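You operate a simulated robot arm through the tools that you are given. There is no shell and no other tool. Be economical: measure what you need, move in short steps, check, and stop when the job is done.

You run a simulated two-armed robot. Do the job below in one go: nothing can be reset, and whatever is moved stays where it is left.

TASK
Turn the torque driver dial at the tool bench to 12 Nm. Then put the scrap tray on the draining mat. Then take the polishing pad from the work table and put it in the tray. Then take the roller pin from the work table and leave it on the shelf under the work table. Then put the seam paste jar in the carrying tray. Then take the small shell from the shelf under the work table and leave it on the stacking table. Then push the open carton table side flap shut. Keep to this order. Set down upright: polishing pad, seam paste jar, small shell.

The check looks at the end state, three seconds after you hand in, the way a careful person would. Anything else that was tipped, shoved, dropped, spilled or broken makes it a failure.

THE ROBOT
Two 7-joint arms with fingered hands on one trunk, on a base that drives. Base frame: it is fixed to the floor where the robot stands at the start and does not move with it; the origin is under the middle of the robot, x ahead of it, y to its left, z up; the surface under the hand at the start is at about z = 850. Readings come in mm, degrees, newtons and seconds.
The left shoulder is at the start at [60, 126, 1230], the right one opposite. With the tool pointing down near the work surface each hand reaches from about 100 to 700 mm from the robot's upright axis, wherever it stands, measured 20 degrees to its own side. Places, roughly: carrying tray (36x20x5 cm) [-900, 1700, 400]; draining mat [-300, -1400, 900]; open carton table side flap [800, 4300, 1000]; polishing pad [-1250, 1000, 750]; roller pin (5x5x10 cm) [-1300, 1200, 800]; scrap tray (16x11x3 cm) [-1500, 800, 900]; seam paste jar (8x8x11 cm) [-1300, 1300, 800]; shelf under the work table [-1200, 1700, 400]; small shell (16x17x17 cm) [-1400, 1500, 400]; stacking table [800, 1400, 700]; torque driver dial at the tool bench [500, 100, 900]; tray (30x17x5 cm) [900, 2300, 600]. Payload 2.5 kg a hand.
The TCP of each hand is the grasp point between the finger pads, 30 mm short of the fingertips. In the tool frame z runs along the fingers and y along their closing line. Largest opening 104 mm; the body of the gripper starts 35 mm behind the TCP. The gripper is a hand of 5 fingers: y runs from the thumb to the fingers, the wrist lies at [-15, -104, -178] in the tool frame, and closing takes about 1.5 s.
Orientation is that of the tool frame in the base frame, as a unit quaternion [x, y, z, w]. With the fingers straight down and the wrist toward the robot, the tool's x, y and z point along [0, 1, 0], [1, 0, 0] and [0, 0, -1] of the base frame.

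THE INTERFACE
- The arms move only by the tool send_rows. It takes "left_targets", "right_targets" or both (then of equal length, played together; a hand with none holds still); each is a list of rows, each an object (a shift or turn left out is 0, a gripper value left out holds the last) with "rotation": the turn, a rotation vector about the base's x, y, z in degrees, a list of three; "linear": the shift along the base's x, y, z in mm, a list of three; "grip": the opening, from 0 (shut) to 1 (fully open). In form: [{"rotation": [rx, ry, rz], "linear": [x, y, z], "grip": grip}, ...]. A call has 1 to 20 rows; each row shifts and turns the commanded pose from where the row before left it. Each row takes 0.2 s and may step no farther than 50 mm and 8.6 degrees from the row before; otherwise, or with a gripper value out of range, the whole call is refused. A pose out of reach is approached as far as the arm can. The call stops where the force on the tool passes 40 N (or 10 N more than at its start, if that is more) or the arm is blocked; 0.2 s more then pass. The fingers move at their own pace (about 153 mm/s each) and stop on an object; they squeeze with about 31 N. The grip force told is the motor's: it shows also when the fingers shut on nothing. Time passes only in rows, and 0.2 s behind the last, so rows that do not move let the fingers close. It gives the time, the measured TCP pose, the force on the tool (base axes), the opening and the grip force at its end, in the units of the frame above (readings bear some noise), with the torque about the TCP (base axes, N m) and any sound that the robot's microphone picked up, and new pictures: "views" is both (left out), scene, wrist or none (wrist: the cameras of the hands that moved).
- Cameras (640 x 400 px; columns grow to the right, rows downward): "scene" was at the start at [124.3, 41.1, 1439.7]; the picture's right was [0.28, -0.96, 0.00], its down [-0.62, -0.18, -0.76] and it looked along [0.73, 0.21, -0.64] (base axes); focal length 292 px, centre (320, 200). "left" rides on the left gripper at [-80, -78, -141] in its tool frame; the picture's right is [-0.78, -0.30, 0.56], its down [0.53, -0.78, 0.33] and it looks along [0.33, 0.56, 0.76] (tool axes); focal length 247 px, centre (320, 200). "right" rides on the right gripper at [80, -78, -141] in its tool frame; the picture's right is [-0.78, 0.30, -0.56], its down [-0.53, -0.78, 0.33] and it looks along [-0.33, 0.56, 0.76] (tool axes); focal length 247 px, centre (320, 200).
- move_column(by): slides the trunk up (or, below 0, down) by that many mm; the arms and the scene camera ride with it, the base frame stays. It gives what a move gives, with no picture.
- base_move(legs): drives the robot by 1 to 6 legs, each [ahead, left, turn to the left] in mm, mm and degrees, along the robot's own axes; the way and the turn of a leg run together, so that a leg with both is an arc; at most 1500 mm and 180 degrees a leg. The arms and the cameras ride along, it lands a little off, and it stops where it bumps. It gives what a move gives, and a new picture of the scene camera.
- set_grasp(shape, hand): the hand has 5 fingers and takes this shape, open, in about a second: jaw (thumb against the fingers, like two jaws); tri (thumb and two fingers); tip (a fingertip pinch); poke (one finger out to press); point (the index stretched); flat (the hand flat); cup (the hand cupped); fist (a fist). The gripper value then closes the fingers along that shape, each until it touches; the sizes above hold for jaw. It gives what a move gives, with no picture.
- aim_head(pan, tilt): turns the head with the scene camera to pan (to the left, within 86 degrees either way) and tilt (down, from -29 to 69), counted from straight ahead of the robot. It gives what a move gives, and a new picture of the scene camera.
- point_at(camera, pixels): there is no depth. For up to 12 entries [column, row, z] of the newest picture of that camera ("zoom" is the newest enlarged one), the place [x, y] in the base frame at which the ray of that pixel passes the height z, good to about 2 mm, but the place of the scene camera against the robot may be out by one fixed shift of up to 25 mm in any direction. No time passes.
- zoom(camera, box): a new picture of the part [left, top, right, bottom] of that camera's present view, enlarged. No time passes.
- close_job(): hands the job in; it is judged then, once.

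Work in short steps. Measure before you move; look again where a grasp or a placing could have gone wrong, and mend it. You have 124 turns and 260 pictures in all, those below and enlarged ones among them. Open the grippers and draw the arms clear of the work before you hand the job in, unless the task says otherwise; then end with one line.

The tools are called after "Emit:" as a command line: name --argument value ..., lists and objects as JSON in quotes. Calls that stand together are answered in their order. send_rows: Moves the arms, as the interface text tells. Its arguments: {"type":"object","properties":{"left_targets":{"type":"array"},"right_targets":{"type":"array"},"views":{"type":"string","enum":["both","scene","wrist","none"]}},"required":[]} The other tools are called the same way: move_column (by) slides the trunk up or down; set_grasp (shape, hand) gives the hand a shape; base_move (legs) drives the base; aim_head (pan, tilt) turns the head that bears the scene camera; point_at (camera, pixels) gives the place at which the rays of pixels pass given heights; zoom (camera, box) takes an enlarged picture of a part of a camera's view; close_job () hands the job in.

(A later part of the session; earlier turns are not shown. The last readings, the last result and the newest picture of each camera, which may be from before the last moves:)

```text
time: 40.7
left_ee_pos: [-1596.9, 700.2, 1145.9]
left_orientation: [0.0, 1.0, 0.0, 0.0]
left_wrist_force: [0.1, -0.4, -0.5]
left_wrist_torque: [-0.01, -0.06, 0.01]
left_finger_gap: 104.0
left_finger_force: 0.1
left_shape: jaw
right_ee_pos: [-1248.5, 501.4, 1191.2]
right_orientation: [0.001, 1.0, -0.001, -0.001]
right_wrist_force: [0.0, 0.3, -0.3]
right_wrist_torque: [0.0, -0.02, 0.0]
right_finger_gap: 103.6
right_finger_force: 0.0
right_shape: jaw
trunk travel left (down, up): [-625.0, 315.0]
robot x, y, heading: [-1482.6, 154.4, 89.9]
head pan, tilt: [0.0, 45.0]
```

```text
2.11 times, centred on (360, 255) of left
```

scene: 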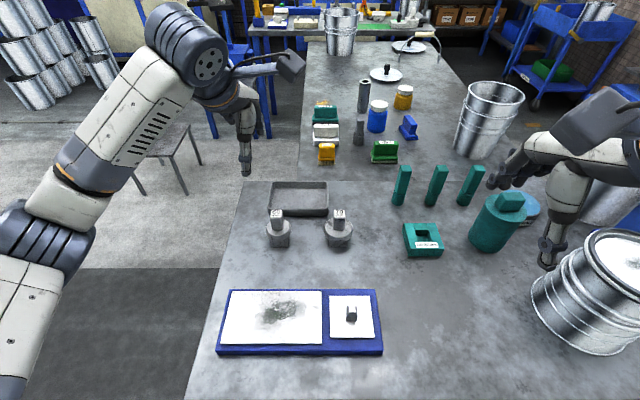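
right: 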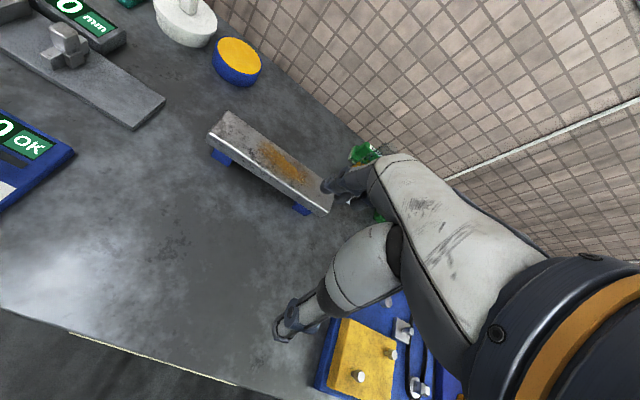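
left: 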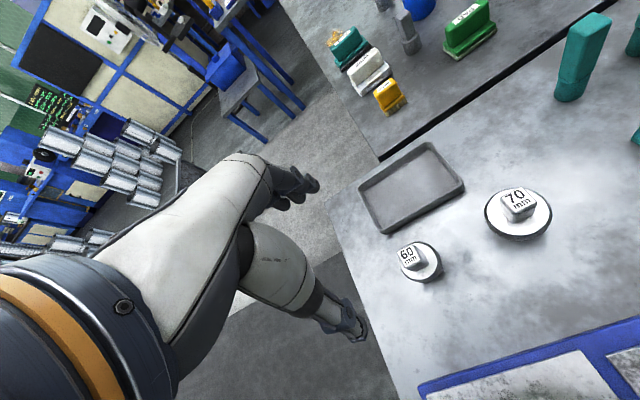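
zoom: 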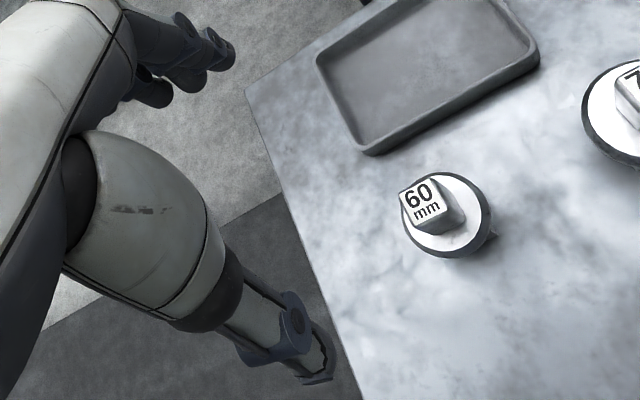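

The step was too long; I resend with shorter steps.

Emit:
send_rows --left_targets '[{"linear": [15, 40, 0]}, {"linear": [15, 40, -10]}, {"linear": [15, 35, -20]}, {"linear": [12, 35, -25]}, {"linear": [10, 35, -30]}, {"linear": [0, 0, -45]}]'

Emit:
zoom --camera "left" --box '[240, 160, 480, 350]'

```text
time: 42.1
left_ee_pos: [-1542.1, 840.1, 1009.5]
left_orientation: [0.001, 1.0, 0.001, 0.0]
left_wrist_force: [0.0, 0.1, -0.5]
left_wrist_torque: [-0.04, -0.02, 0.0]
left_finger_gap: 104.1
left_finger_force: 0.1
left_shape: jaw
left hand out of reach, approached as far as the arm can: row 4, 5
right_ee_pos: [-1250.6, 500.2, 1192.0]
right_orientation: [0.0, 1.0, 0.0, 0.0]
right_wrist_force: [0.3, -0.2, 0.1]
right_wrist_torque: [0.0, 0.03, 0.02]
right_finger_gap: 103.7
right_finger_force: 0.0
right_shape: jaw
trunk travel left (down, up): [-625.0, 315.0]
robot x, y, heading: [-1480.8, 153.1, 90.3]
head pan, tilt: [0.0, 45.0]
```

scene: 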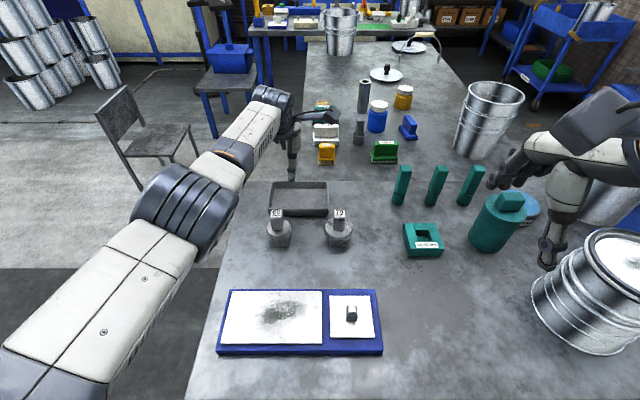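
left: 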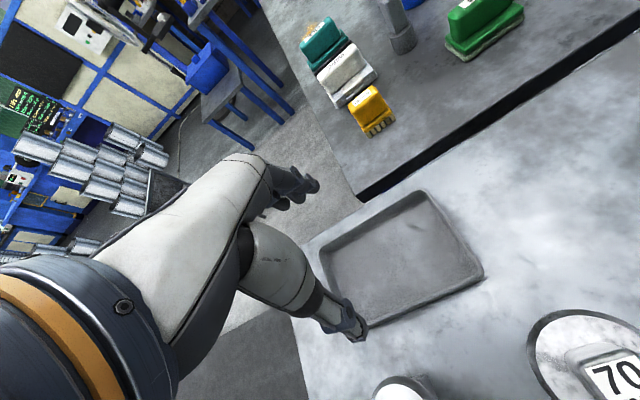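

```text
2.11 times, centred on (360, 255) of left
```

zoom: 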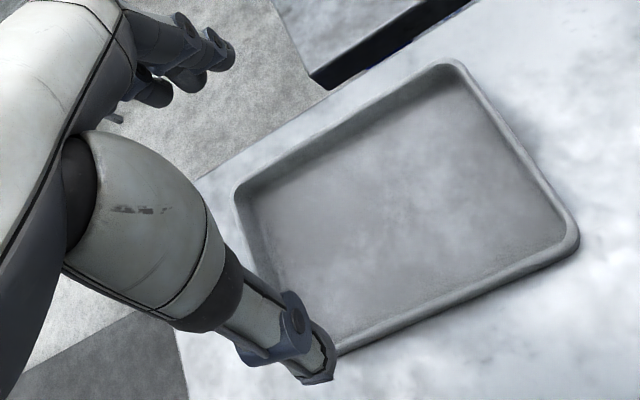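

I triangulate the back corners from this lower view.

Emit:
point_at --camera "zoom" --pixels '[[238, 188, 890], [238, 188, 870], [238, 188, 850], [450, 62, 890], [450, 62, 870], [450, 62, 850], [575, 235, 890], [575, 235, 870], [575, 235, 850], [340, 125, 870]]'

```text
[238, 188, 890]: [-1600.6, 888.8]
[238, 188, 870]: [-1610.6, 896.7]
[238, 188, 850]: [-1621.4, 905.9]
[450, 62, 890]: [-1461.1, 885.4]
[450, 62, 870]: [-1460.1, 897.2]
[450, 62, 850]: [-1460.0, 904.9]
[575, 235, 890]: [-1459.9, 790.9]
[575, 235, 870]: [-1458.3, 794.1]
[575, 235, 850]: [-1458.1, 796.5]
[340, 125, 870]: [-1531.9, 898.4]
```

Rim ≈866, table ≈838, far wall y≈897, tray centre x≈-1535. The hand was at reach limit, so I drive 90 mm closer.

Emit:
base_move --legs '[[90, 0, 0]]'

```text
time: 43.2
left_ee_pos: [-1540.7, 927.5, 1009.6]
left_orientation: [0.002, 1.0, 0.0, 0.0]
left_wrist_force: [-0.8, 0.1, 0.1]
left_wrist_torque: [0.0, -0.01, 0.01]
left_finger_gap: 104.0
left_finger_force: 0.0
left_shape: jaw
right_ee_pos: [-1248.2, 588.1, 1190.8]
right_orientation: [0.002, 1.0, 0.0, 0.0]
right_wrist_force: [-0.3, -0.2, -0.1]
right_wrist_torque: [-0.04, -0.01, 0.01]
right_finger_gap: 103.8
right_finger_force: 0.0
right_shape: jaw
trunk travel left (down, up): [-625.0, 315.0]
robot x, y, heading: [-1480.4, 241.3, 89.8]
head pan, tilt: [0.0, 45.0]
```

scene: 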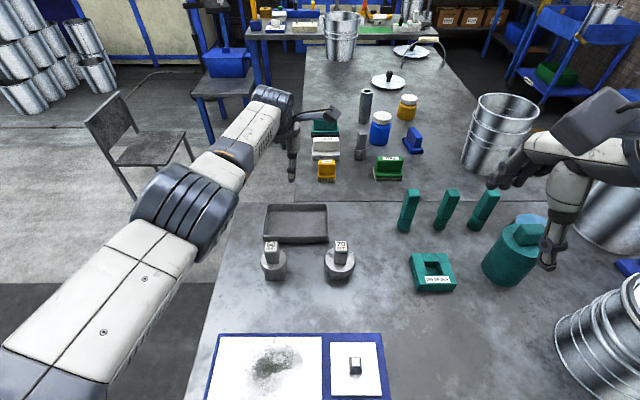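

Hand is at y=927; I shift back 31 mm, lower to z≈905 and check the straddle.

Emit:
send_rows --left_targets '[{"linear": [3, -31, 0]}, {"linear": [3, 0, -40]}, {"linear": [0, 0, -40]}, {"linear": [0, 0, -25]}, {}]' --views "wrist"

Emit:
zoom --camera "left" --box '[200, 100, 440, 350]'

```text
time: 44.4
left_ee_pos: [-1536.6, 896.9, 903.6]
left_orientation: [0.002, 1.0, 0.0, 0.0]
left_wrist_force: [0.2, 0.2, 0.9]
left_wrist_torque: [-0.03, 0.01, 0.03]
left_finger_gap: 104.0
left_finger_force: 0.0
left_shape: jaw
right_ee_pos: [-1247.9, 587.6, 1191.4]
right_orientation: [0.001, 1.0, 0.0, 0.001]
right_wrist_force: [-0.8, -0.6, 0.3]
right_wrist_torque: [0.02, 0.02, 0.02]
right_finger_gap: 103.7
right_finger_force: 0.1
right_shape: jaw
trunk travel left (down, up): [-625.0, 315.0]
robot x, y, heading: [-1480.2, 241.6, 90.1]
head pan, tilt: [0.0, 45.0]
```

left: 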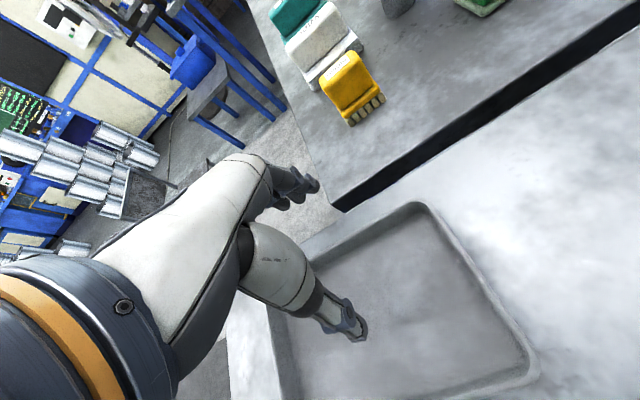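

```text
1.60 times, centred on (320, 225) of left
```

zoom: 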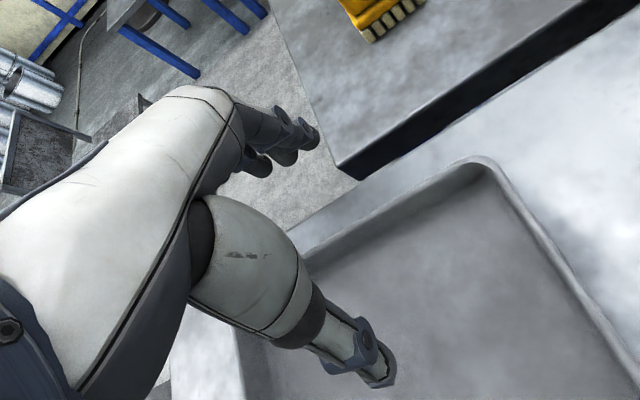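

Thumb inside, fingers beyond the wall. I lower 28 mm gently and check force.

Emit:
send_rows --left_targets '[{"linear": [0, 0, -12]}, {"linear": [0, 0, -8]}, {"linear": [0, 0, -6]}, {}]' --views "wrist"

Emit:
zoom --camera "scene" --box '[220, 100, 400, 260]'

```text
time: 45.4
left_ee_pos: [-1534.3, 897.8, 880.9]
left_orientation: [0.001, 1.0, 0.003, 0.0]
left_wrist_force: [-1.1, 0.5, 6.2]
left_wrist_torque: [-0.34, -0.02, 0.0]
left_finger_gap: 104.3
left_finger_force: 0.1
left_shape: jaw
right_ee_pos: [-1248.5, 587.3, 1191.7]
right_orientation: [0.002, 1.0, 0.001, -0.001]
right_wrist_force: [-0.3, -0.3, 0.7]
right_wrist_torque: [0.0, -0.03, -0.01]
right_finger_gap: 103.5
right_finger_force: 0.1
right_shape: jaw
trunk travel left (down, up): [-625.0, 315.0]
robot x, y, heading: [-1480.3, 245.3, 89.9]
head pan, tilt: [0.0, 45.0]
```

left: 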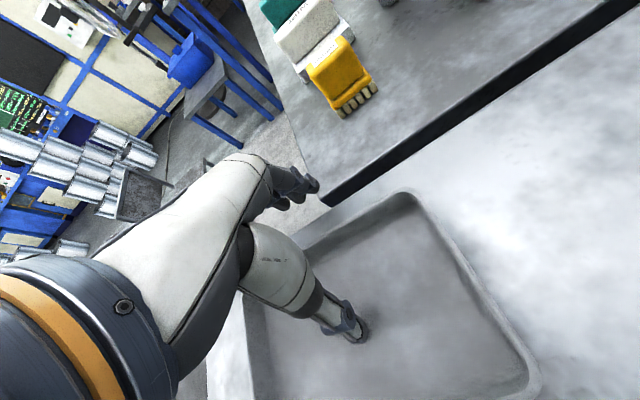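

```text
2.50 times, centred on (310, 180) of scene
```

zoom: 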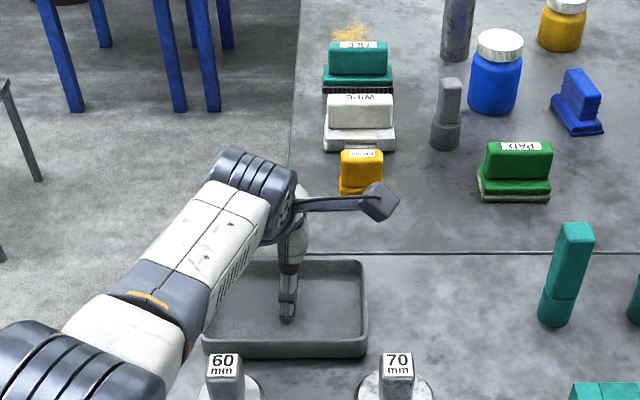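

Thumb touched the tray floor at TCP z≈881 (6 N). I raise 3 mm and close on the wall.

Emit:
send_rows --left_targets '[{"linear": [0, 0, 7]}, {"grip": 0}, {}, {}, {}, {}, {}, {}, {}]' --views "wrist"

```text
time: 47.4
left_ee_pos: [-1534.8, 896.9, 886.8]
left_orientation: [0.001, 1.0, 0.001, -0.001]
left_wrist_force: [-0.3, -0.7, -0.1]
left_wrist_torque: [0.02, -0.07, -0.02]
left_finger_gap: 0.0
left_finger_force: 31.0
left_shape: jaw
right_ee_pos: [-1247.8, 587.7, 1191.6]
right_orientation: [0.002, 1.0, -0.001, 0.0]
right_wrist_force: [0.3, 0.3, 0.3]
right_wrist_torque: [-0.01, -0.03, -0.01]
right_finger_gap: 103.7
right_finger_force: 0.0
right_shape: jaw
trunk travel left (down, up): [-625.0, 315.0]
robot x, y, heading: [-1475.4, 245.1, 89.8]
head pan, tilt: [0.0, 45.0]
```

left: 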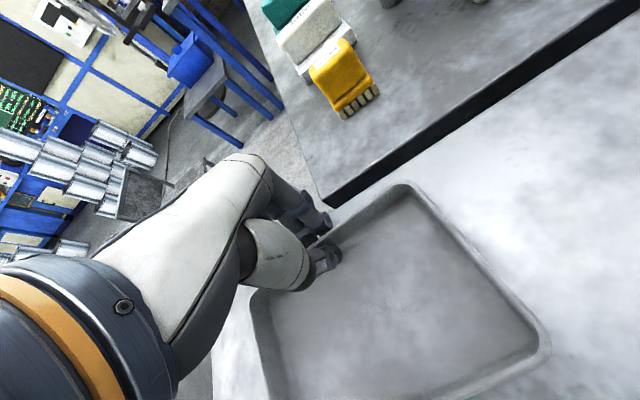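

Gap reads 0, so the wall may be missed. I zoom in to see.

Emit:
zoom --camera "left" --box '[240, 160, 400, 300]'

Emit:
zoom --camera "scene" --box '[250, 150, 370, 260]'

```text
2.86 times, centred on (320, 230) of left
```

zoom: 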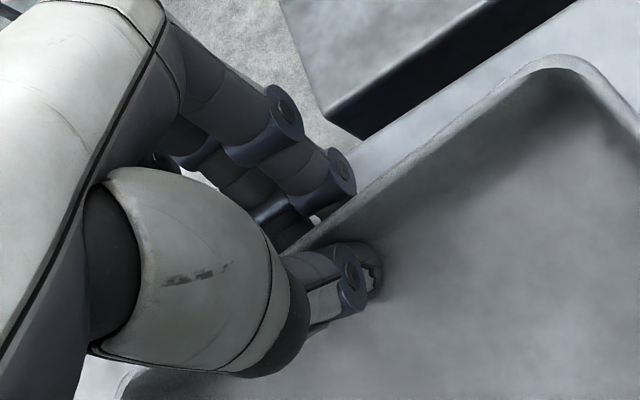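

```text
3.64 times, centred on (310, 205) of scene
```

zoom: 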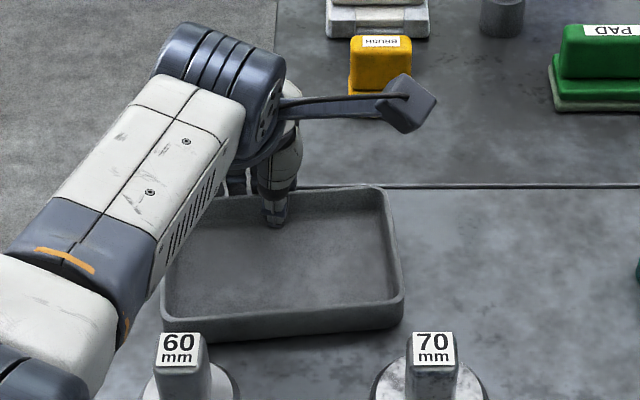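

The wall does lie between thumb and fingers. I test lift 30 mm.

Emit:
send_rows --left_targets '[{"linear": [0, 0, 10]}, {"linear": [0, 0, 20]}, {}, {}]' --views "both"

Emit:
zoom --camera "scene" --box '[220, 150, 370, 290]'

```text
time: 48.4
left_ee_pos: [-1535.4, 895.8, 916.2]
left_orientation: [0.002, 1.0, 0.0, 0.0]
left_wrist_force: [-0.6, 0.9, -1.6]
left_wrist_torque: [0.09, 0.02, 0.0]
left_finger_gap: 0.1
left_finger_force: 30.9
left_shape: jaw
right_ee_pos: [-1247.9, 588.3, 1192.1]
right_orientation: [0.002, 1.0, 0.0, 0.0]
right_wrist_force: [0.3, 0.0, -0.3]
right_wrist_torque: [0.0, 0.0, 0.04]
right_finger_gap: 103.7
right_finger_force: 0.0
right_shape: jaw
trunk travel left (down, up): [-625.0, 315.0]
robot x, y, heading: [-1476.8, 240.5, 90.0]
head pan, tilt: [0.0, 45.0]
```

scene: 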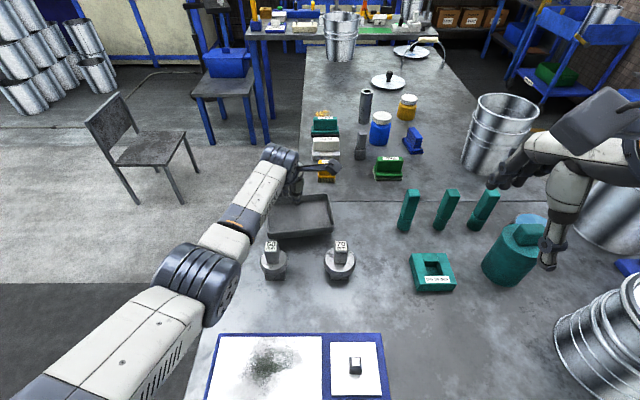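
left: 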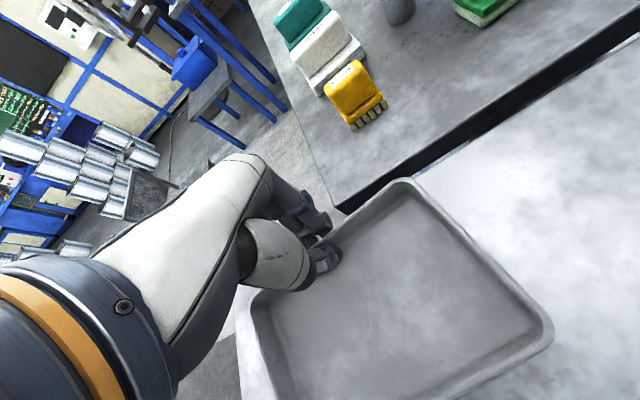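

```text
2.86 times, centred on (295, 220) of scene
```

zoom: 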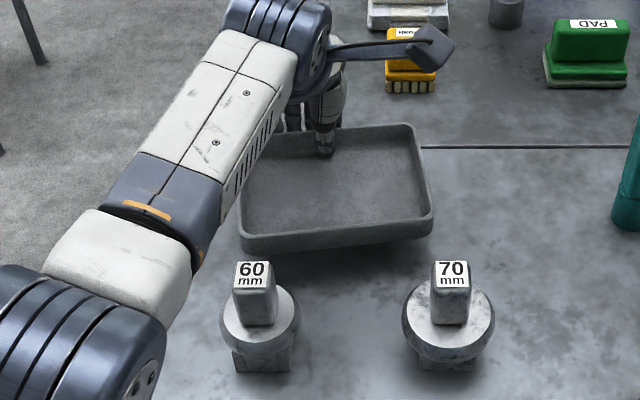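

The tray is held and lifted. I raise it to z≈1100 and draw it in.

Emit:
send_rows --left_targets '[{"linear": [0, 0, 30]}, {"linear": [0, 0, 30]}, {"linear": [0, 0, 30]}, {"linear": [0, 0, 30]}, {"linear": [0, 0, 30]}, {"linear": [0, 0, 30]}, {"linear": [0, -30, 0]}, {"linear": [0, -30, 0]}, {"linear": [0, -30, 0]}, {"linear": [0, -30, 0]}, {"linear": [0, -30, 0]}, {}]'

```text
time: 51.0
left_ee_pos: [-1534.2, 744.5, 1095.8]
left_orientation: [0.001, 1.0, 0.0, 0.0]
left_wrist_force: [-0.6, 0.3, -1.5]
left_wrist_torque: [0.02, 0.01, 0.02]
left_finger_gap: 0.2
left_finger_force: 31.1
left_shape: jaw
right_ee_pos: [-1249.1, 587.8, 1192.3]
right_orientation: [0.003, 1.0, 0.0, 0.0]
right_wrist_force: [-0.8, 0.6, 0.2]
right_wrist_torque: [-0.01, -0.03, 0.02]
right_finger_gap: 103.5
right_finger_force: 0.0
right_shape: jaw
trunk travel left (down, up): [-625.0, 315.0]
robot x, y, heading: [-1478.9, 239.0, 89.7]
head pan, tilt: [0.0, 45.0]
```

scene: 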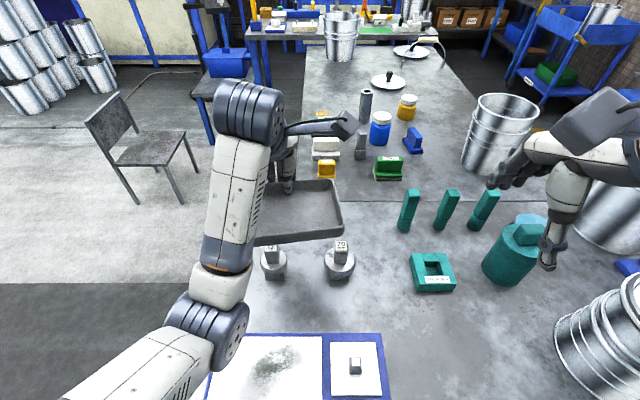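
left: 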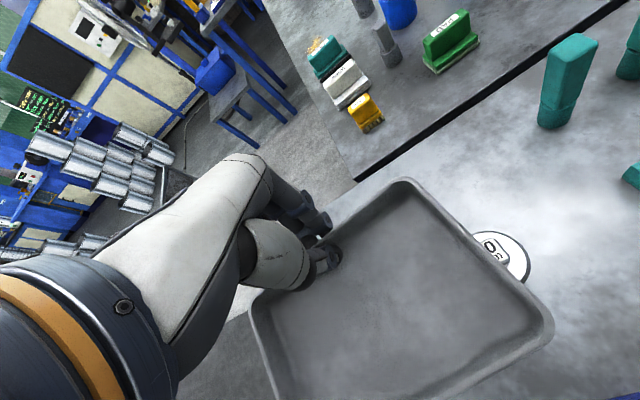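

I back away 300 mm, turn right to face roughly the draining mat, and look.

Emit:
base_move --legs '[[-310, 0, 0], [0, 0, -130]]'

Emit:
aim_head --pan 0 --tilt 25

```text
time: 58.5
left_ee_pos: [-1064.3, -348.2, 1096.0]
left_orientation: [0.911, 0.412, 0.0, -0.001]
left_wrist_force: [-0.5, 0.2, -2.2]
left_wrist_torque: [-0.03, -0.04, 0.02]
left_finger_gap: 0.1
left_finger_force: 30.9
left_shape: jaw
right_ee_pos: [-1371.7, -461.1, 1189.9]
right_orientation: [0.911, 0.412, 0.0, 0.0]
right_wrist_force: [-0.8, 0.7, 0.5]
right_wrist_torque: [-0.02, 0.01, 0.02]
right_finger_gap: 103.8
right_finger_force: 0.1
right_shape: jaw
trunk travel left (down, up): [-625.0, 315.0]
robot x, y, heading: [-1479.6, -60.4, -41.3]
head pan, tilt: [0.0, 45.0]
```

scene: 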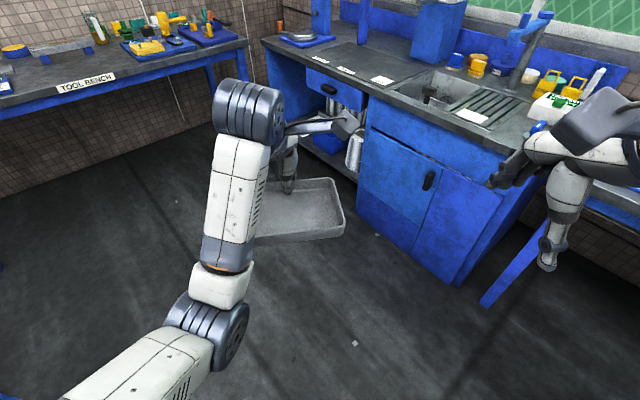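

```text
time: 59.3
left_ee_pos: [-1064.0, -349.5, 1095.3]
left_orientation: [0.911, 0.412, 0.001, 0.001]
left_wrist_force: [-0.4, 0.4, -0.3]
left_wrist_torque: [-0.04, -0.08, 0.0]
left_finger_gap: 0.1
left_finger_force: 30.8
left_shape: jaw
right_ee_pos: [-1372.0, -460.5, 1191.0]
right_orientation: [0.911, 0.413, 0.0, 0.0]
right_wrist_force: [-0.5, 0.3, 0.5]
right_wrist_torque: [0.01, 0.0, 0.01]
right_finger_gap: 103.5
right_finger_force: 0.0
right_shape: jaw
trunk travel left (down, up): [-625.0, 315.0]
robot x, y, heading: [-1478.5, -62.5, -41.3]
head pan, tilt: [0.0, 25.0]
```

scene: 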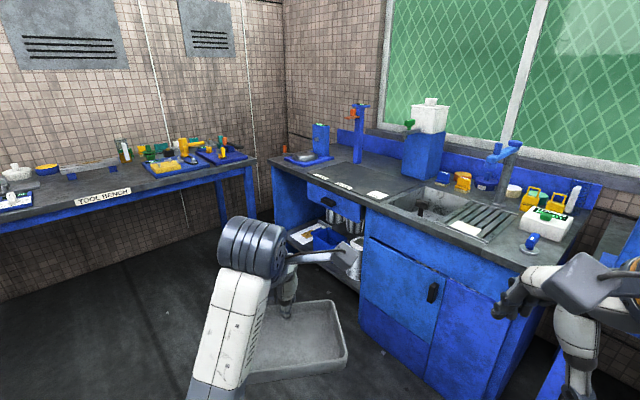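

I zoom on the counter to identify the draining mat among the labelled areas.

Emit:
zoom --camera "scene" --box '[260, 130, 420, 220]'

Emit:
zoom --camera "scene" --box '[380, 150, 580, 260]'

Emit:
point_at --camera "scene" --pixels '[[356, 178, 900], [377, 195, 900], [344, 186, 900], [306, 159, 900], [485, 222, 900], [466, 228, 900], [316, 176, 900], [270, 170, 900], [440, 213, 900]]'

```text
4.00 times, centred on (340, 175) of scene
```

zoom: 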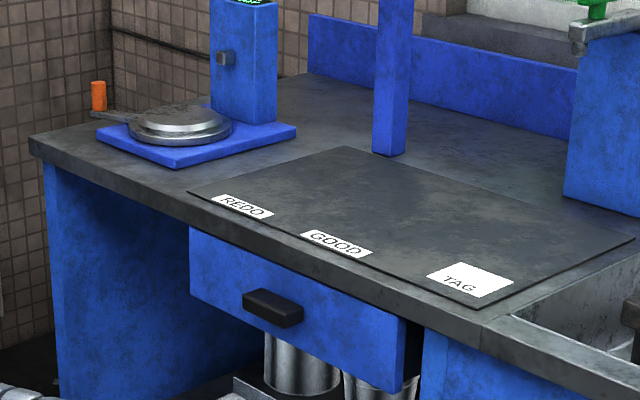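

```text
3.20 times, centred on (480, 205) of scene
```

zoom: 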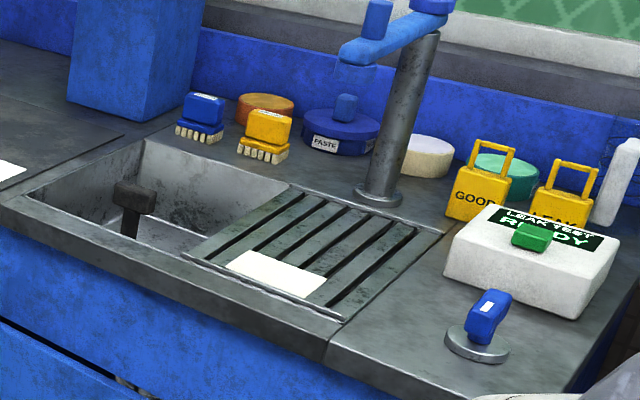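

```text
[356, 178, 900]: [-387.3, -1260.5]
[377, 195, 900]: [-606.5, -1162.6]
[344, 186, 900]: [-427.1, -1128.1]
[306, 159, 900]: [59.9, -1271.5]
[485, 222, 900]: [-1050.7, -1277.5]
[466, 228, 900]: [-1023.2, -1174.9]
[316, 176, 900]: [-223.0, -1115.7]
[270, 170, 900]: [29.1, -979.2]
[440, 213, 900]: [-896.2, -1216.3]
```

The black mat labelled REDO/GOOD/TAG at about (-390,-1230) is the draining mat. I turn to face -y and drive sideways to stand before it.

Emit:
base_move --legs '[[0, 0, -49], [0, 1030, 0], [480, 0, 0]]'

Emit:
aim_head --pan 0 --tilt 45

```text
time: 69.2
left_ee_pos: [-432.4, -1072.4, 1096.0]
left_orientation: [1.0, -0.009, 0.0, 0.001]
left_wrist_force: [1.5, -0.1, -1.7]
left_wrist_torque: [-0.06, -0.06, 0.03]
left_finger_gap: 0.2
left_finger_force: 30.9
left_shape: jaw
right_ee_pos: [-715.4, -911.3, 1191.8]
right_orientation: [1.0, -0.008, 0.0, 0.001]
right_wrist_force: [0.0, -0.7, 0.3]
right_wrist_torque: [-0.04, 0.0, -0.01]
right_finger_gap: 104.0
right_finger_force: 0.0
right_shape: jaw
trunk travel left (down, up): [-625.0, 315.0]
robot x, y, heading: [-481.1, -569.0, -91.3]
head pan, tilt: [0.0, 25.0]
```

scene: 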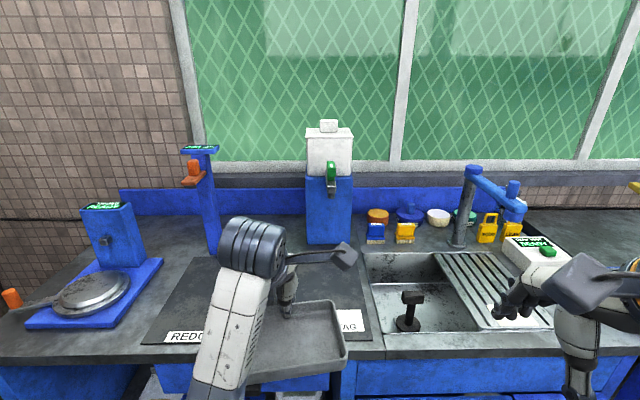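

```text
time: 70.1
left_ee_pos: [-432.7, -1072.9, 1095.7]
left_orientation: [1.0, -0.009, -0.001, 0.0]
left_wrist_force: [1.1, 1.5, -0.9]
left_wrist_torque: [-0.04, -0.05, -0.01]
left_finger_gap: 0.1
left_finger_force: 31.0
left_shape: jaw
right_ee_pos: [-715.1, -911.4, 1190.9]
right_orientation: [1.0, -0.009, 0.0, 0.0]
right_wrist_force: [0.0, 0.0, -0.5]
right_wrist_torque: [-0.04, -0.02, -0.01]
right_finger_gap: 103.6
right_finger_force: 0.0
right_shape: jaw
trunk travel left (down, up): [-625.0, 315.0]
robot x, y, heading: [-482.1, -567.2, -91.2]
head pan, tilt: [0.0, 45.0]
```

scene: 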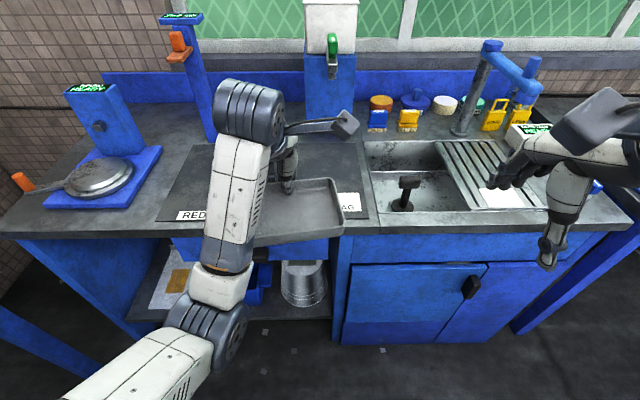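

I measure mat corners: (157,220), (369,219), (362,143), back-left near (205,145).

Emit:
point_at --camera "scene" --pixels '[[157, 220, 850], [369, 219, 850], [362, 143, 850], [205, 145, 850], [157, 220, 900], [369, 219, 900], [362, 143, 900], [205, 145, 900], [0, 235, 900], [320, 120, 900], [215, 140, 900]]'

Emit:
point_at --camera "left" --pixels '[[320, 200, 900]]'

Emit:
zoom --camera "left" --box '[0, 0, 640, 400]'

```text
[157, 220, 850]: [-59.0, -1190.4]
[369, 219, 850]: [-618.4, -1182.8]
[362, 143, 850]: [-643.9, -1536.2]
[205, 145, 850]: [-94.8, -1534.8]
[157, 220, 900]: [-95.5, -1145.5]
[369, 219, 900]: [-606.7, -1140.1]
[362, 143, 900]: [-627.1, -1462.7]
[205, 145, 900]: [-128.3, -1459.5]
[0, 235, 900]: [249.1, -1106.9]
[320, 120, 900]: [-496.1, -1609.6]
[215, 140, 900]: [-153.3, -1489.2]
```

```text
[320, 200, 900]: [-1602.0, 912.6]
```

```text
1.00 times, centred on (320, 200) of left (not enlarged: the box is as wide or as high as the picture)
```

zoom: 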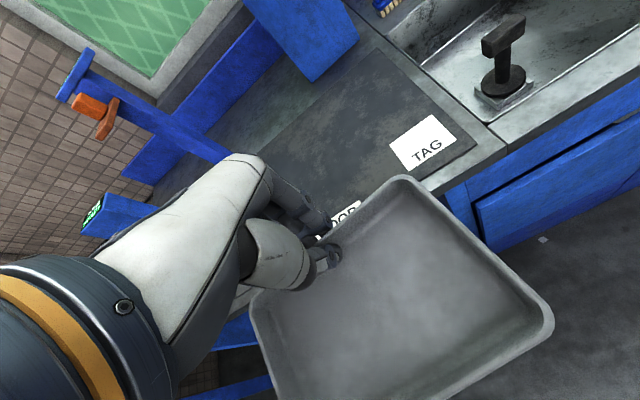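

Mat spans x -620..-100, y -1140..-1470. I drive 160 mm closer, shift the hand to x≈-370, y≈-1380 and lower to z≈960.

Emit:
base_move --legs '[[165, 20, 1]]'

Emit:
send_rows --left_targets '[{"linear": [10, -30, 0]}, {"linear": [10, -30, 0]}, {"linear": [10, -30, -20]}, {"linear": [10, -30, -30]}, {"linear": [5, -25, -30]}, {"linear": [0, 0, -30]}, {"linear": [0, 0, -30]}, {}]'

```text
time: 71.5
left_ee_pos: [-406.5, -1235.5, 1096.4]
left_orientation: [1.0, -0.001, 0.001, 0.0]
left_wrist_force: [0.4, 0.2, -1.6]
left_wrist_torque: [-0.08, 0.0, -0.03]
left_finger_gap: 0.0
left_finger_force: 31.2
left_shape: jaw
right_ee_pos: [-690.8, -1077.7, 1190.4]
right_orientation: [1.0, -0.002, 0.0, -0.001]
right_wrist_force: [-0.9, -1.0, 0.4]
right_wrist_torque: [-0.02, -0.02, 0.03]
right_finger_gap: 103.7
right_finger_force: 0.0
right_shape: jaw
trunk travel left (down, up): [-625.0, 315.0]
robot x, y, heading: [-461.3, -732.9, -90.1]
head pan, tilt: [0.0, 45.0]
```

scene: 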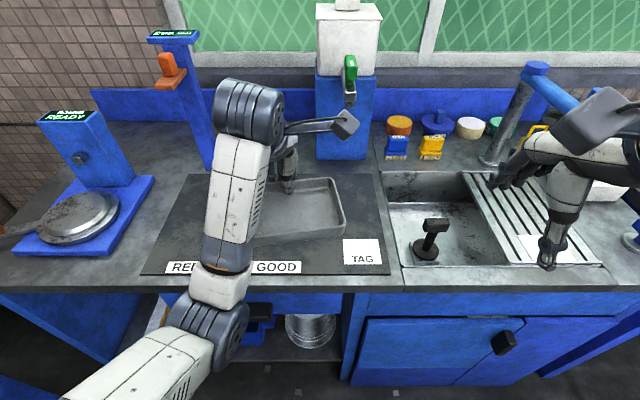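

```text
time: 73.3
left_ee_pos: [-360.5, -1378.3, 954.8]
left_orientation: [1.0, -0.001, 0.0, 0.0]
left_wrist_force: [0.3, 0.2, -1.5]
left_wrist_torque: [-0.09, -0.01, 0.04]
left_finger_gap: 0.1
left_finger_force: 30.9
left_shape: jaw
right_ee_pos: [-690.9, -1076.7, 1191.1]
right_orientation: [1.0, -0.001, 0.0, 0.001]
right_wrist_force: [0.0, -0.4, -0.8]
right_wrist_torque: [0.03, -0.02, 0.0]
right_finger_gap: 103.5
right_finger_force: 0.0
right_shape: jaw
trunk travel left (down, up): [-625.0, 315.0]
robot x, y, heading: [-462.7, -730.8, -90.4]
head pan, tilt: [0.0, 45.0]
```

scene: 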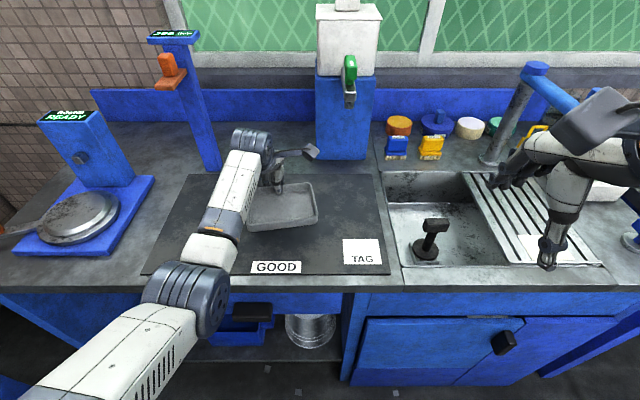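
left: 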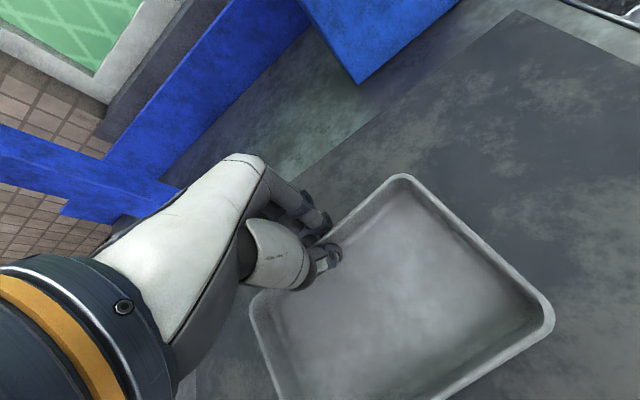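

The tray is over the mat's middle-left. I lower it in small steps watching the force.

Emit:
send_rows --left_targets '[{"linear": [0, 0, -15]}, {"linear": [0, 0, -15]}, {"linear": [0, 0, -10]}, {"linear": [0, 0, -8]}, {}]' --views "scene"

Emit:
zoom --camera "scene" --box '[200, 140, 360, 260]'

```text
time: 74.5
left_ee_pos: [-360.1, -1380.1, 909.8]
left_orientation: [1.0, -0.001, 0.0, 0.001]
left_wrist_force: [0.7, -0.7, -1.8]
left_wrist_torque: [-0.04, 0.03, 0.0]
left_finger_gap: 0.2
left_finger_force: 31.0
left_shape: jaw
right_ee_pos: [-692.4, -1077.7, 1192.1]
right_orientation: [1.0, -0.001, 0.0, 0.0]
right_wrist_force: [0.8, -0.2, 0.7]
right_wrist_torque: [0.03, 0.03, 0.02]
right_finger_gap: 103.6
right_finger_force: 0.1
right_shape: jaw
trunk travel left (down, up): [-625.0, 315.0]
robot x, y, heading: [-461.0, -732.0, -89.8]
head pan, tilt: [0.0, 45.0]
```

scene: 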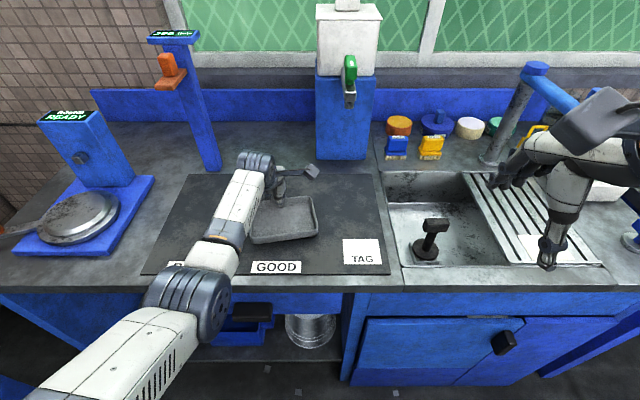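

```text
3.33 times, centred on (280, 200) of scene
```

zoom: 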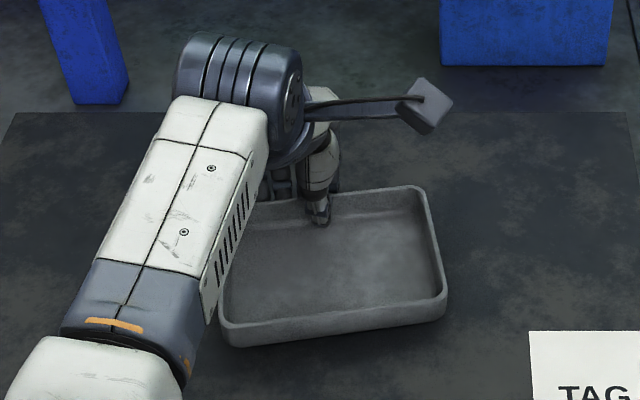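

Still just above; I lower further in 5–6 mm steps.

Emit:
send_rows --left_targets '[{"linear": [0, 0, -7]}, {"linear": [0, 0, -6]}, {"linear": [0, 0, -5]}, {}]' --views "wrist"

```text
time: 75.5
left_ee_pos: [-359.2, -1380.2, 891.4]
left_orientation: [1.0, -0.001, 0.001, 0.0]
left_wrist_force: [1.4, -0.5, -0.2]
left_wrist_torque: [0.07, 0.09, -0.05]
left_finger_gap: 0.0
left_finger_force: 30.8
left_shape: jaw
right_ee_pos: [-691.3, -1077.9, 1190.5]
right_orientation: [1.0, -0.001, -0.001, 0.001]
right_wrist_force: [0.3, -0.1, -0.7]
right_wrist_torque: [-0.02, 0.01, -0.01]
right_finger_gap: 103.8
right_finger_force: 0.0
right_shape: jaw
trunk travel left (down, up): [-625.0, 315.0]
robot x, y, heading: [-461.9, -733.8, -89.9]
head pan, tilt: [0.0, 45.0]
```

left: 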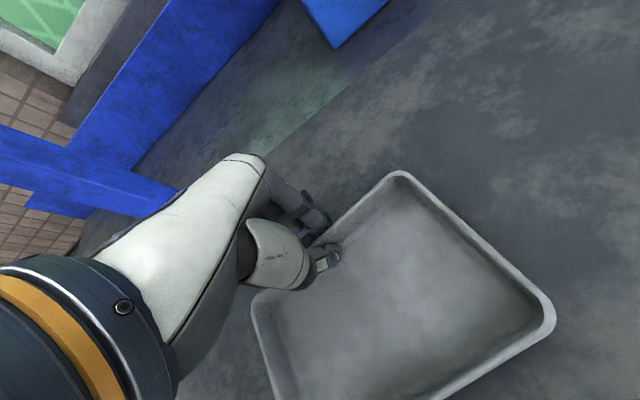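

Weight is going off (force ≈0). A couple more small steps to be firmly down.

Emit:
send_rows --left_targets '[{"linear": [0, 0, -3]}, {}, {"linear": [0, 0, -3]}, {}]' --views "wrist"

```text
time: 76.5
left_ee_pos: [-359.4, -1379.0, 890.6]
left_orientation: [1.0, -0.001, 0.0, 0.006]
left_wrist_force: [2.7, 3.5, 19.8]
left_wrist_torque: [0.4, 0.13, -0.12]
left_finger_gap: 0.0
left_finger_force: 31.3
left_shape: jaw
right_ee_pos: [-692.1, -1074.8, 1192.3]
right_orientation: [1.0, -0.001, 0.0, 0.002]
right_wrist_force: [-0.3, -0.3, 0.0]
right_wrist_torque: [-0.01, 0.0, -0.02]
right_finger_gap: 103.5
right_finger_force: 0.1
right_shape: jaw
trunk travel left (down, up): [-625.0, 315.0]
robot x, y, heading: [-458.5, -731.4, -90.3]
head pan, tilt: [0.0, 45.0]
```

left: 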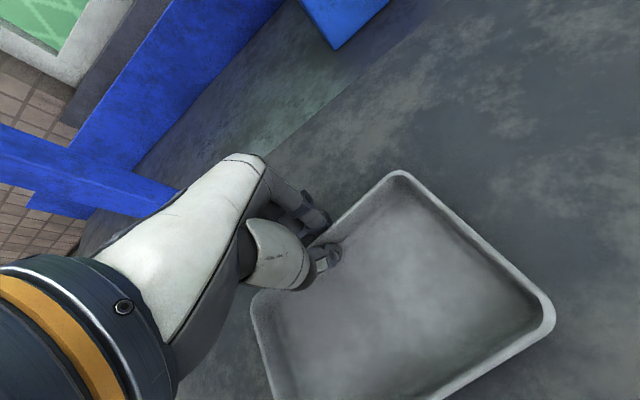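

Firmly down (≈20 N). I open the hand and lift straight up.

Emit:
send_rows --left_targets '[{"linear": [0, 0, 5]}, {"grip": 0.5}, {}, {}, {}, {"linear": [0, 0, 20]}, {"linear": [0, 0, 40]}, {"linear": [0, 0, 50]}, {"linear": [0, 0, 50]}, {"linear": [0, 20, 40]}, {"linear": [0, 40, 20]}, {"linear": [0, 40, 0]}, {"linear": [0, 40, 0]}]'

Emit:
zoom --camera "scene" --box '[130, 140, 400, 290]'

```text
time: 79.3
left_ee_pos: [-341.0, -1241.0, 1107.6]
left_orientation: [1.0, 0.015, 0.02, 0.003]
left_wrist_force: [0.3, 0.4, -0.2]
left_wrist_torque: [-0.02, 0.03, 0.0]
left_finger_gap: 51.9
left_finger_force: 0.1
left_shape: jaw
right_ee_pos: [-692.6, -1075.9, 1190.6]
right_orientation: [1.0, -0.001, 0.001, 0.001]
right_wrist_force: [-0.8, 0.7, 0.8]
right_wrist_torque: [0.0, -0.05, 0.0]
right_finger_gap: 103.8
right_finger_force: 0.1
right_shape: jaw
trunk travel left (down, up): [-625.0, 315.0]
robot x, y, heading: [-462.0, -736.7, -90.1]
head pan, tilt: [0.0, 45.0]
```

scene: 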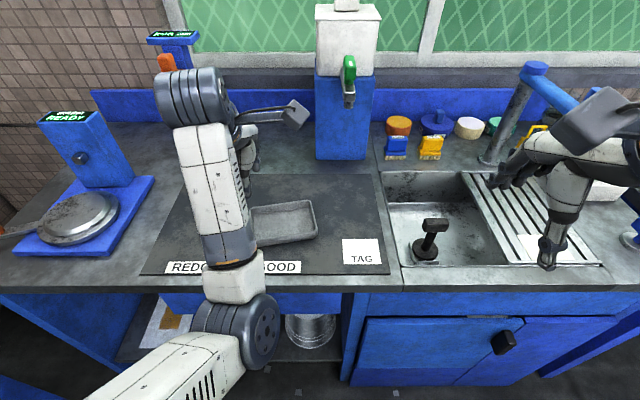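
left: 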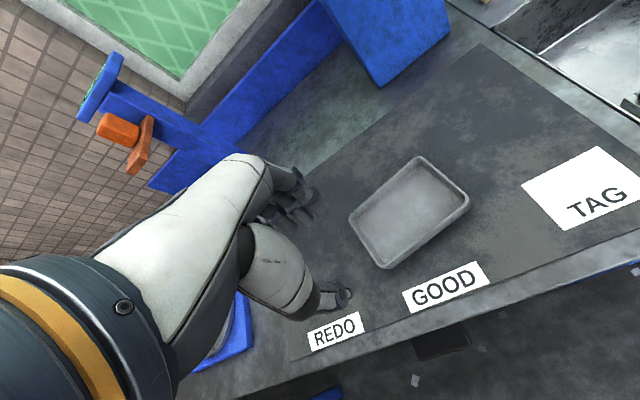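

```text
2.37 times, centred on (265, 215) of scene
```

zoom: 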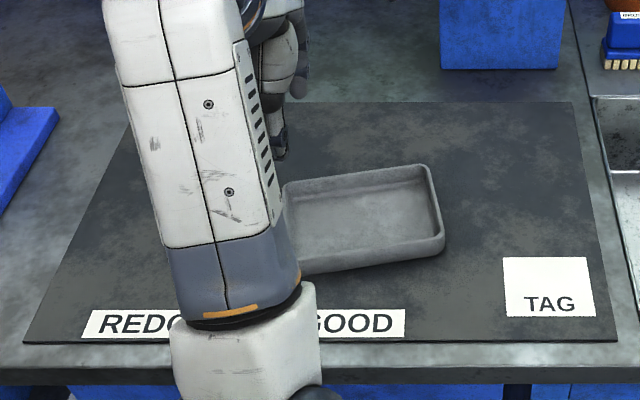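

The tray rests flat on the mat. I retract the left arm, then drive round to the west side of the work table for the pad.

Emit:
send_rows --left_targets '[{"linear": [15, 25, 20]}, {"linear": [15, 25, 20]}, {"linear": [15, 25, 20]}, {"linear": [15, 25, 20]}, {"linear": [15, 25, 20]}, {"linear": [10, 25, 10]}]' --views "none"

Emit:
base_move --legs '[[-640, 0, 0], [0, 0, -90], [1450, 0, 0], [0, 0, -90]]'

Emit:
aim_head --pan -20 --tilt 25

```text
time: 80.7
left_ee_pos: [-267.8, -1222.9, 1124.2]
left_orientation: [1.0, 0.016, 0.017, 0.003]
left_wrist_force: [-0.4, 0.8, -0.2]
left_wrist_torque: [0.03, -0.02, -0.03]
left_finger_gap: 51.6
left_finger_force: 0.0
left_shape: jaw
left hand out of reach, approached as far as the arm can: row 1, 2, 3, 4, 5, 6
right_ee_pos: [-690.6, -1077.8, 1191.1]
right_orientation: [1.0, -0.001, 0.0, 0.0]
right_wrist_force: [-0.7, -0.2, -0.9]
right_wrist_torque: [0.0, 0.03, -0.01]
right_finger_gap: 103.7
right_finger_force: 0.1
right_shape: jaw
trunk travel left (down, up): [-625.0, 315.0]
robot x, y, heading: [-459.9, -732.4, -90.1]
head pan, tilt: [0.0, 45.0]
```

```text
time: 98.9
left_ee_pos: [-2130.9, 377.7, 1123.9]
left_orientation: [-0.022, 1.0, 0.006, -0.013]
left_wrist_force: [0.0, -0.1, 0.4]
left_wrist_torque: [-0.03, -0.02, 0.04]
left_finger_gap: 51.9
left_finger_force: 0.1
left_shape: jaw
right_ee_pos: [-1703.5, 236.7, 1191.8]
right_orientation: [-0.006, 1.0, 0.0, 0.0]
right_wrist_force: [-0.5, 0.4, -0.6]
right_wrist_torque: [-0.02, 0.03, 0.0]
right_finger_gap: 103.8
right_finger_force: 0.1
right_shape: jaw
trunk travel left (down, up): [-625.0, 315.0]
robot x, y, heading: [-1926.5, -112.5, 90.8]
head pan, tilt: [0.0, 45.0]
```

scene: 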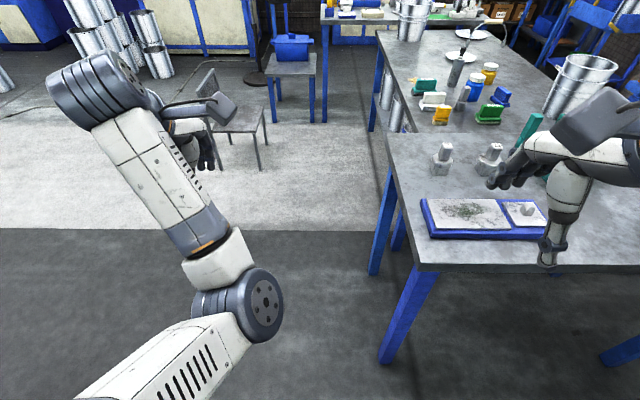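

```text
time: 99.7
left_ee_pos: [-2133.5, 377.5, 1125.0]
left_orientation: [-0.024, 1.0, 0.006, -0.014]
left_wrist_force: [-0.3, -0.4, 0.0]
left_wrist_torque: [0.01, -0.01, 0.03]
left_finger_gap: 52.1
left_finger_force: 0.1
left_shape: jaw
right_ee_pos: [-1704.6, 235.9, 1190.6]
right_orientation: [-0.006, 1.0, 0.001, 0.0]
right_wrist_force: [0.3, 0.7, 0.5]
right_wrist_torque: [-0.03, 0.0, -0.02]
right_finger_gap: 103.7
right_finger_force: 0.0
right_shape: jaw
trunk travel left (down, up): [-625.0, 315.0]
robot x, y, heading: [-1933.2, -108.0, 90.6]
head pan, tilt: [-20.0, 25.0]
```

scene: 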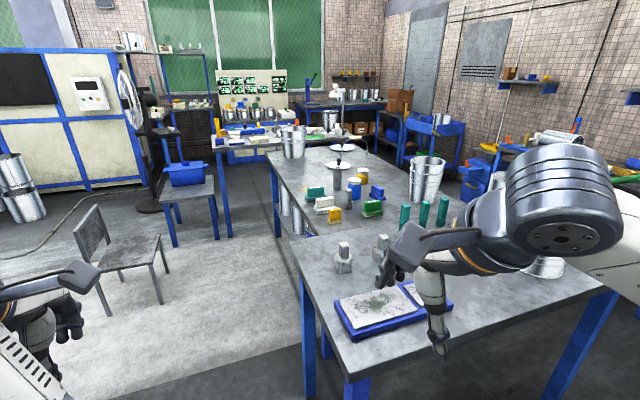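

I measure the chair, stand and work table edges on the floor for planning.

Emit:
point_at --camera "scene" --pixels '[[166, 303, 0], [109, 316, 0], [150, 262, 0], [175, 247, 0], [218, 240, 0], [270, 150, 750], [300, 235, 750], [372, 212, 750], [335, 212, 750], [355, 190, 800], [376, 185, 800], [318, 240, 750]]'

Emit:
zoom --camera "scene" --box '[250, 120, 450, 260]'

```text
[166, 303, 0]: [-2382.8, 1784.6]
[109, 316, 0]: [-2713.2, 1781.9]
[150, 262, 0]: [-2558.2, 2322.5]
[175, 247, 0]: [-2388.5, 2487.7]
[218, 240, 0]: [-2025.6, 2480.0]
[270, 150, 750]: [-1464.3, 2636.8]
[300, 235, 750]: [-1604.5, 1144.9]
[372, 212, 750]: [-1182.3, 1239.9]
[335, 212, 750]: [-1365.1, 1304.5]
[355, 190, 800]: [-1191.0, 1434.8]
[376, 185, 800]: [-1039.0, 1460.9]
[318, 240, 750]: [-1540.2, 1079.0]
```

```text
2.86 times, centred on (350, 190) of scene
```

zoom: 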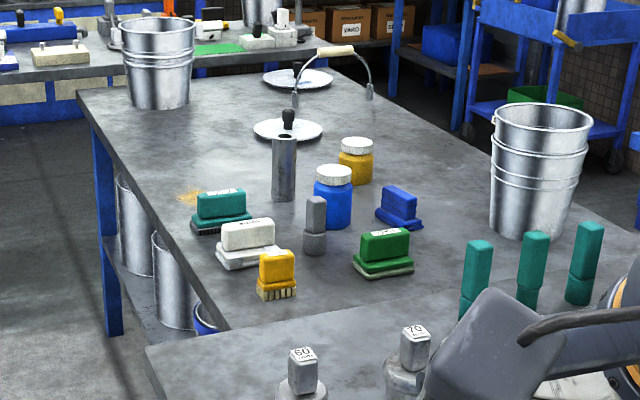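

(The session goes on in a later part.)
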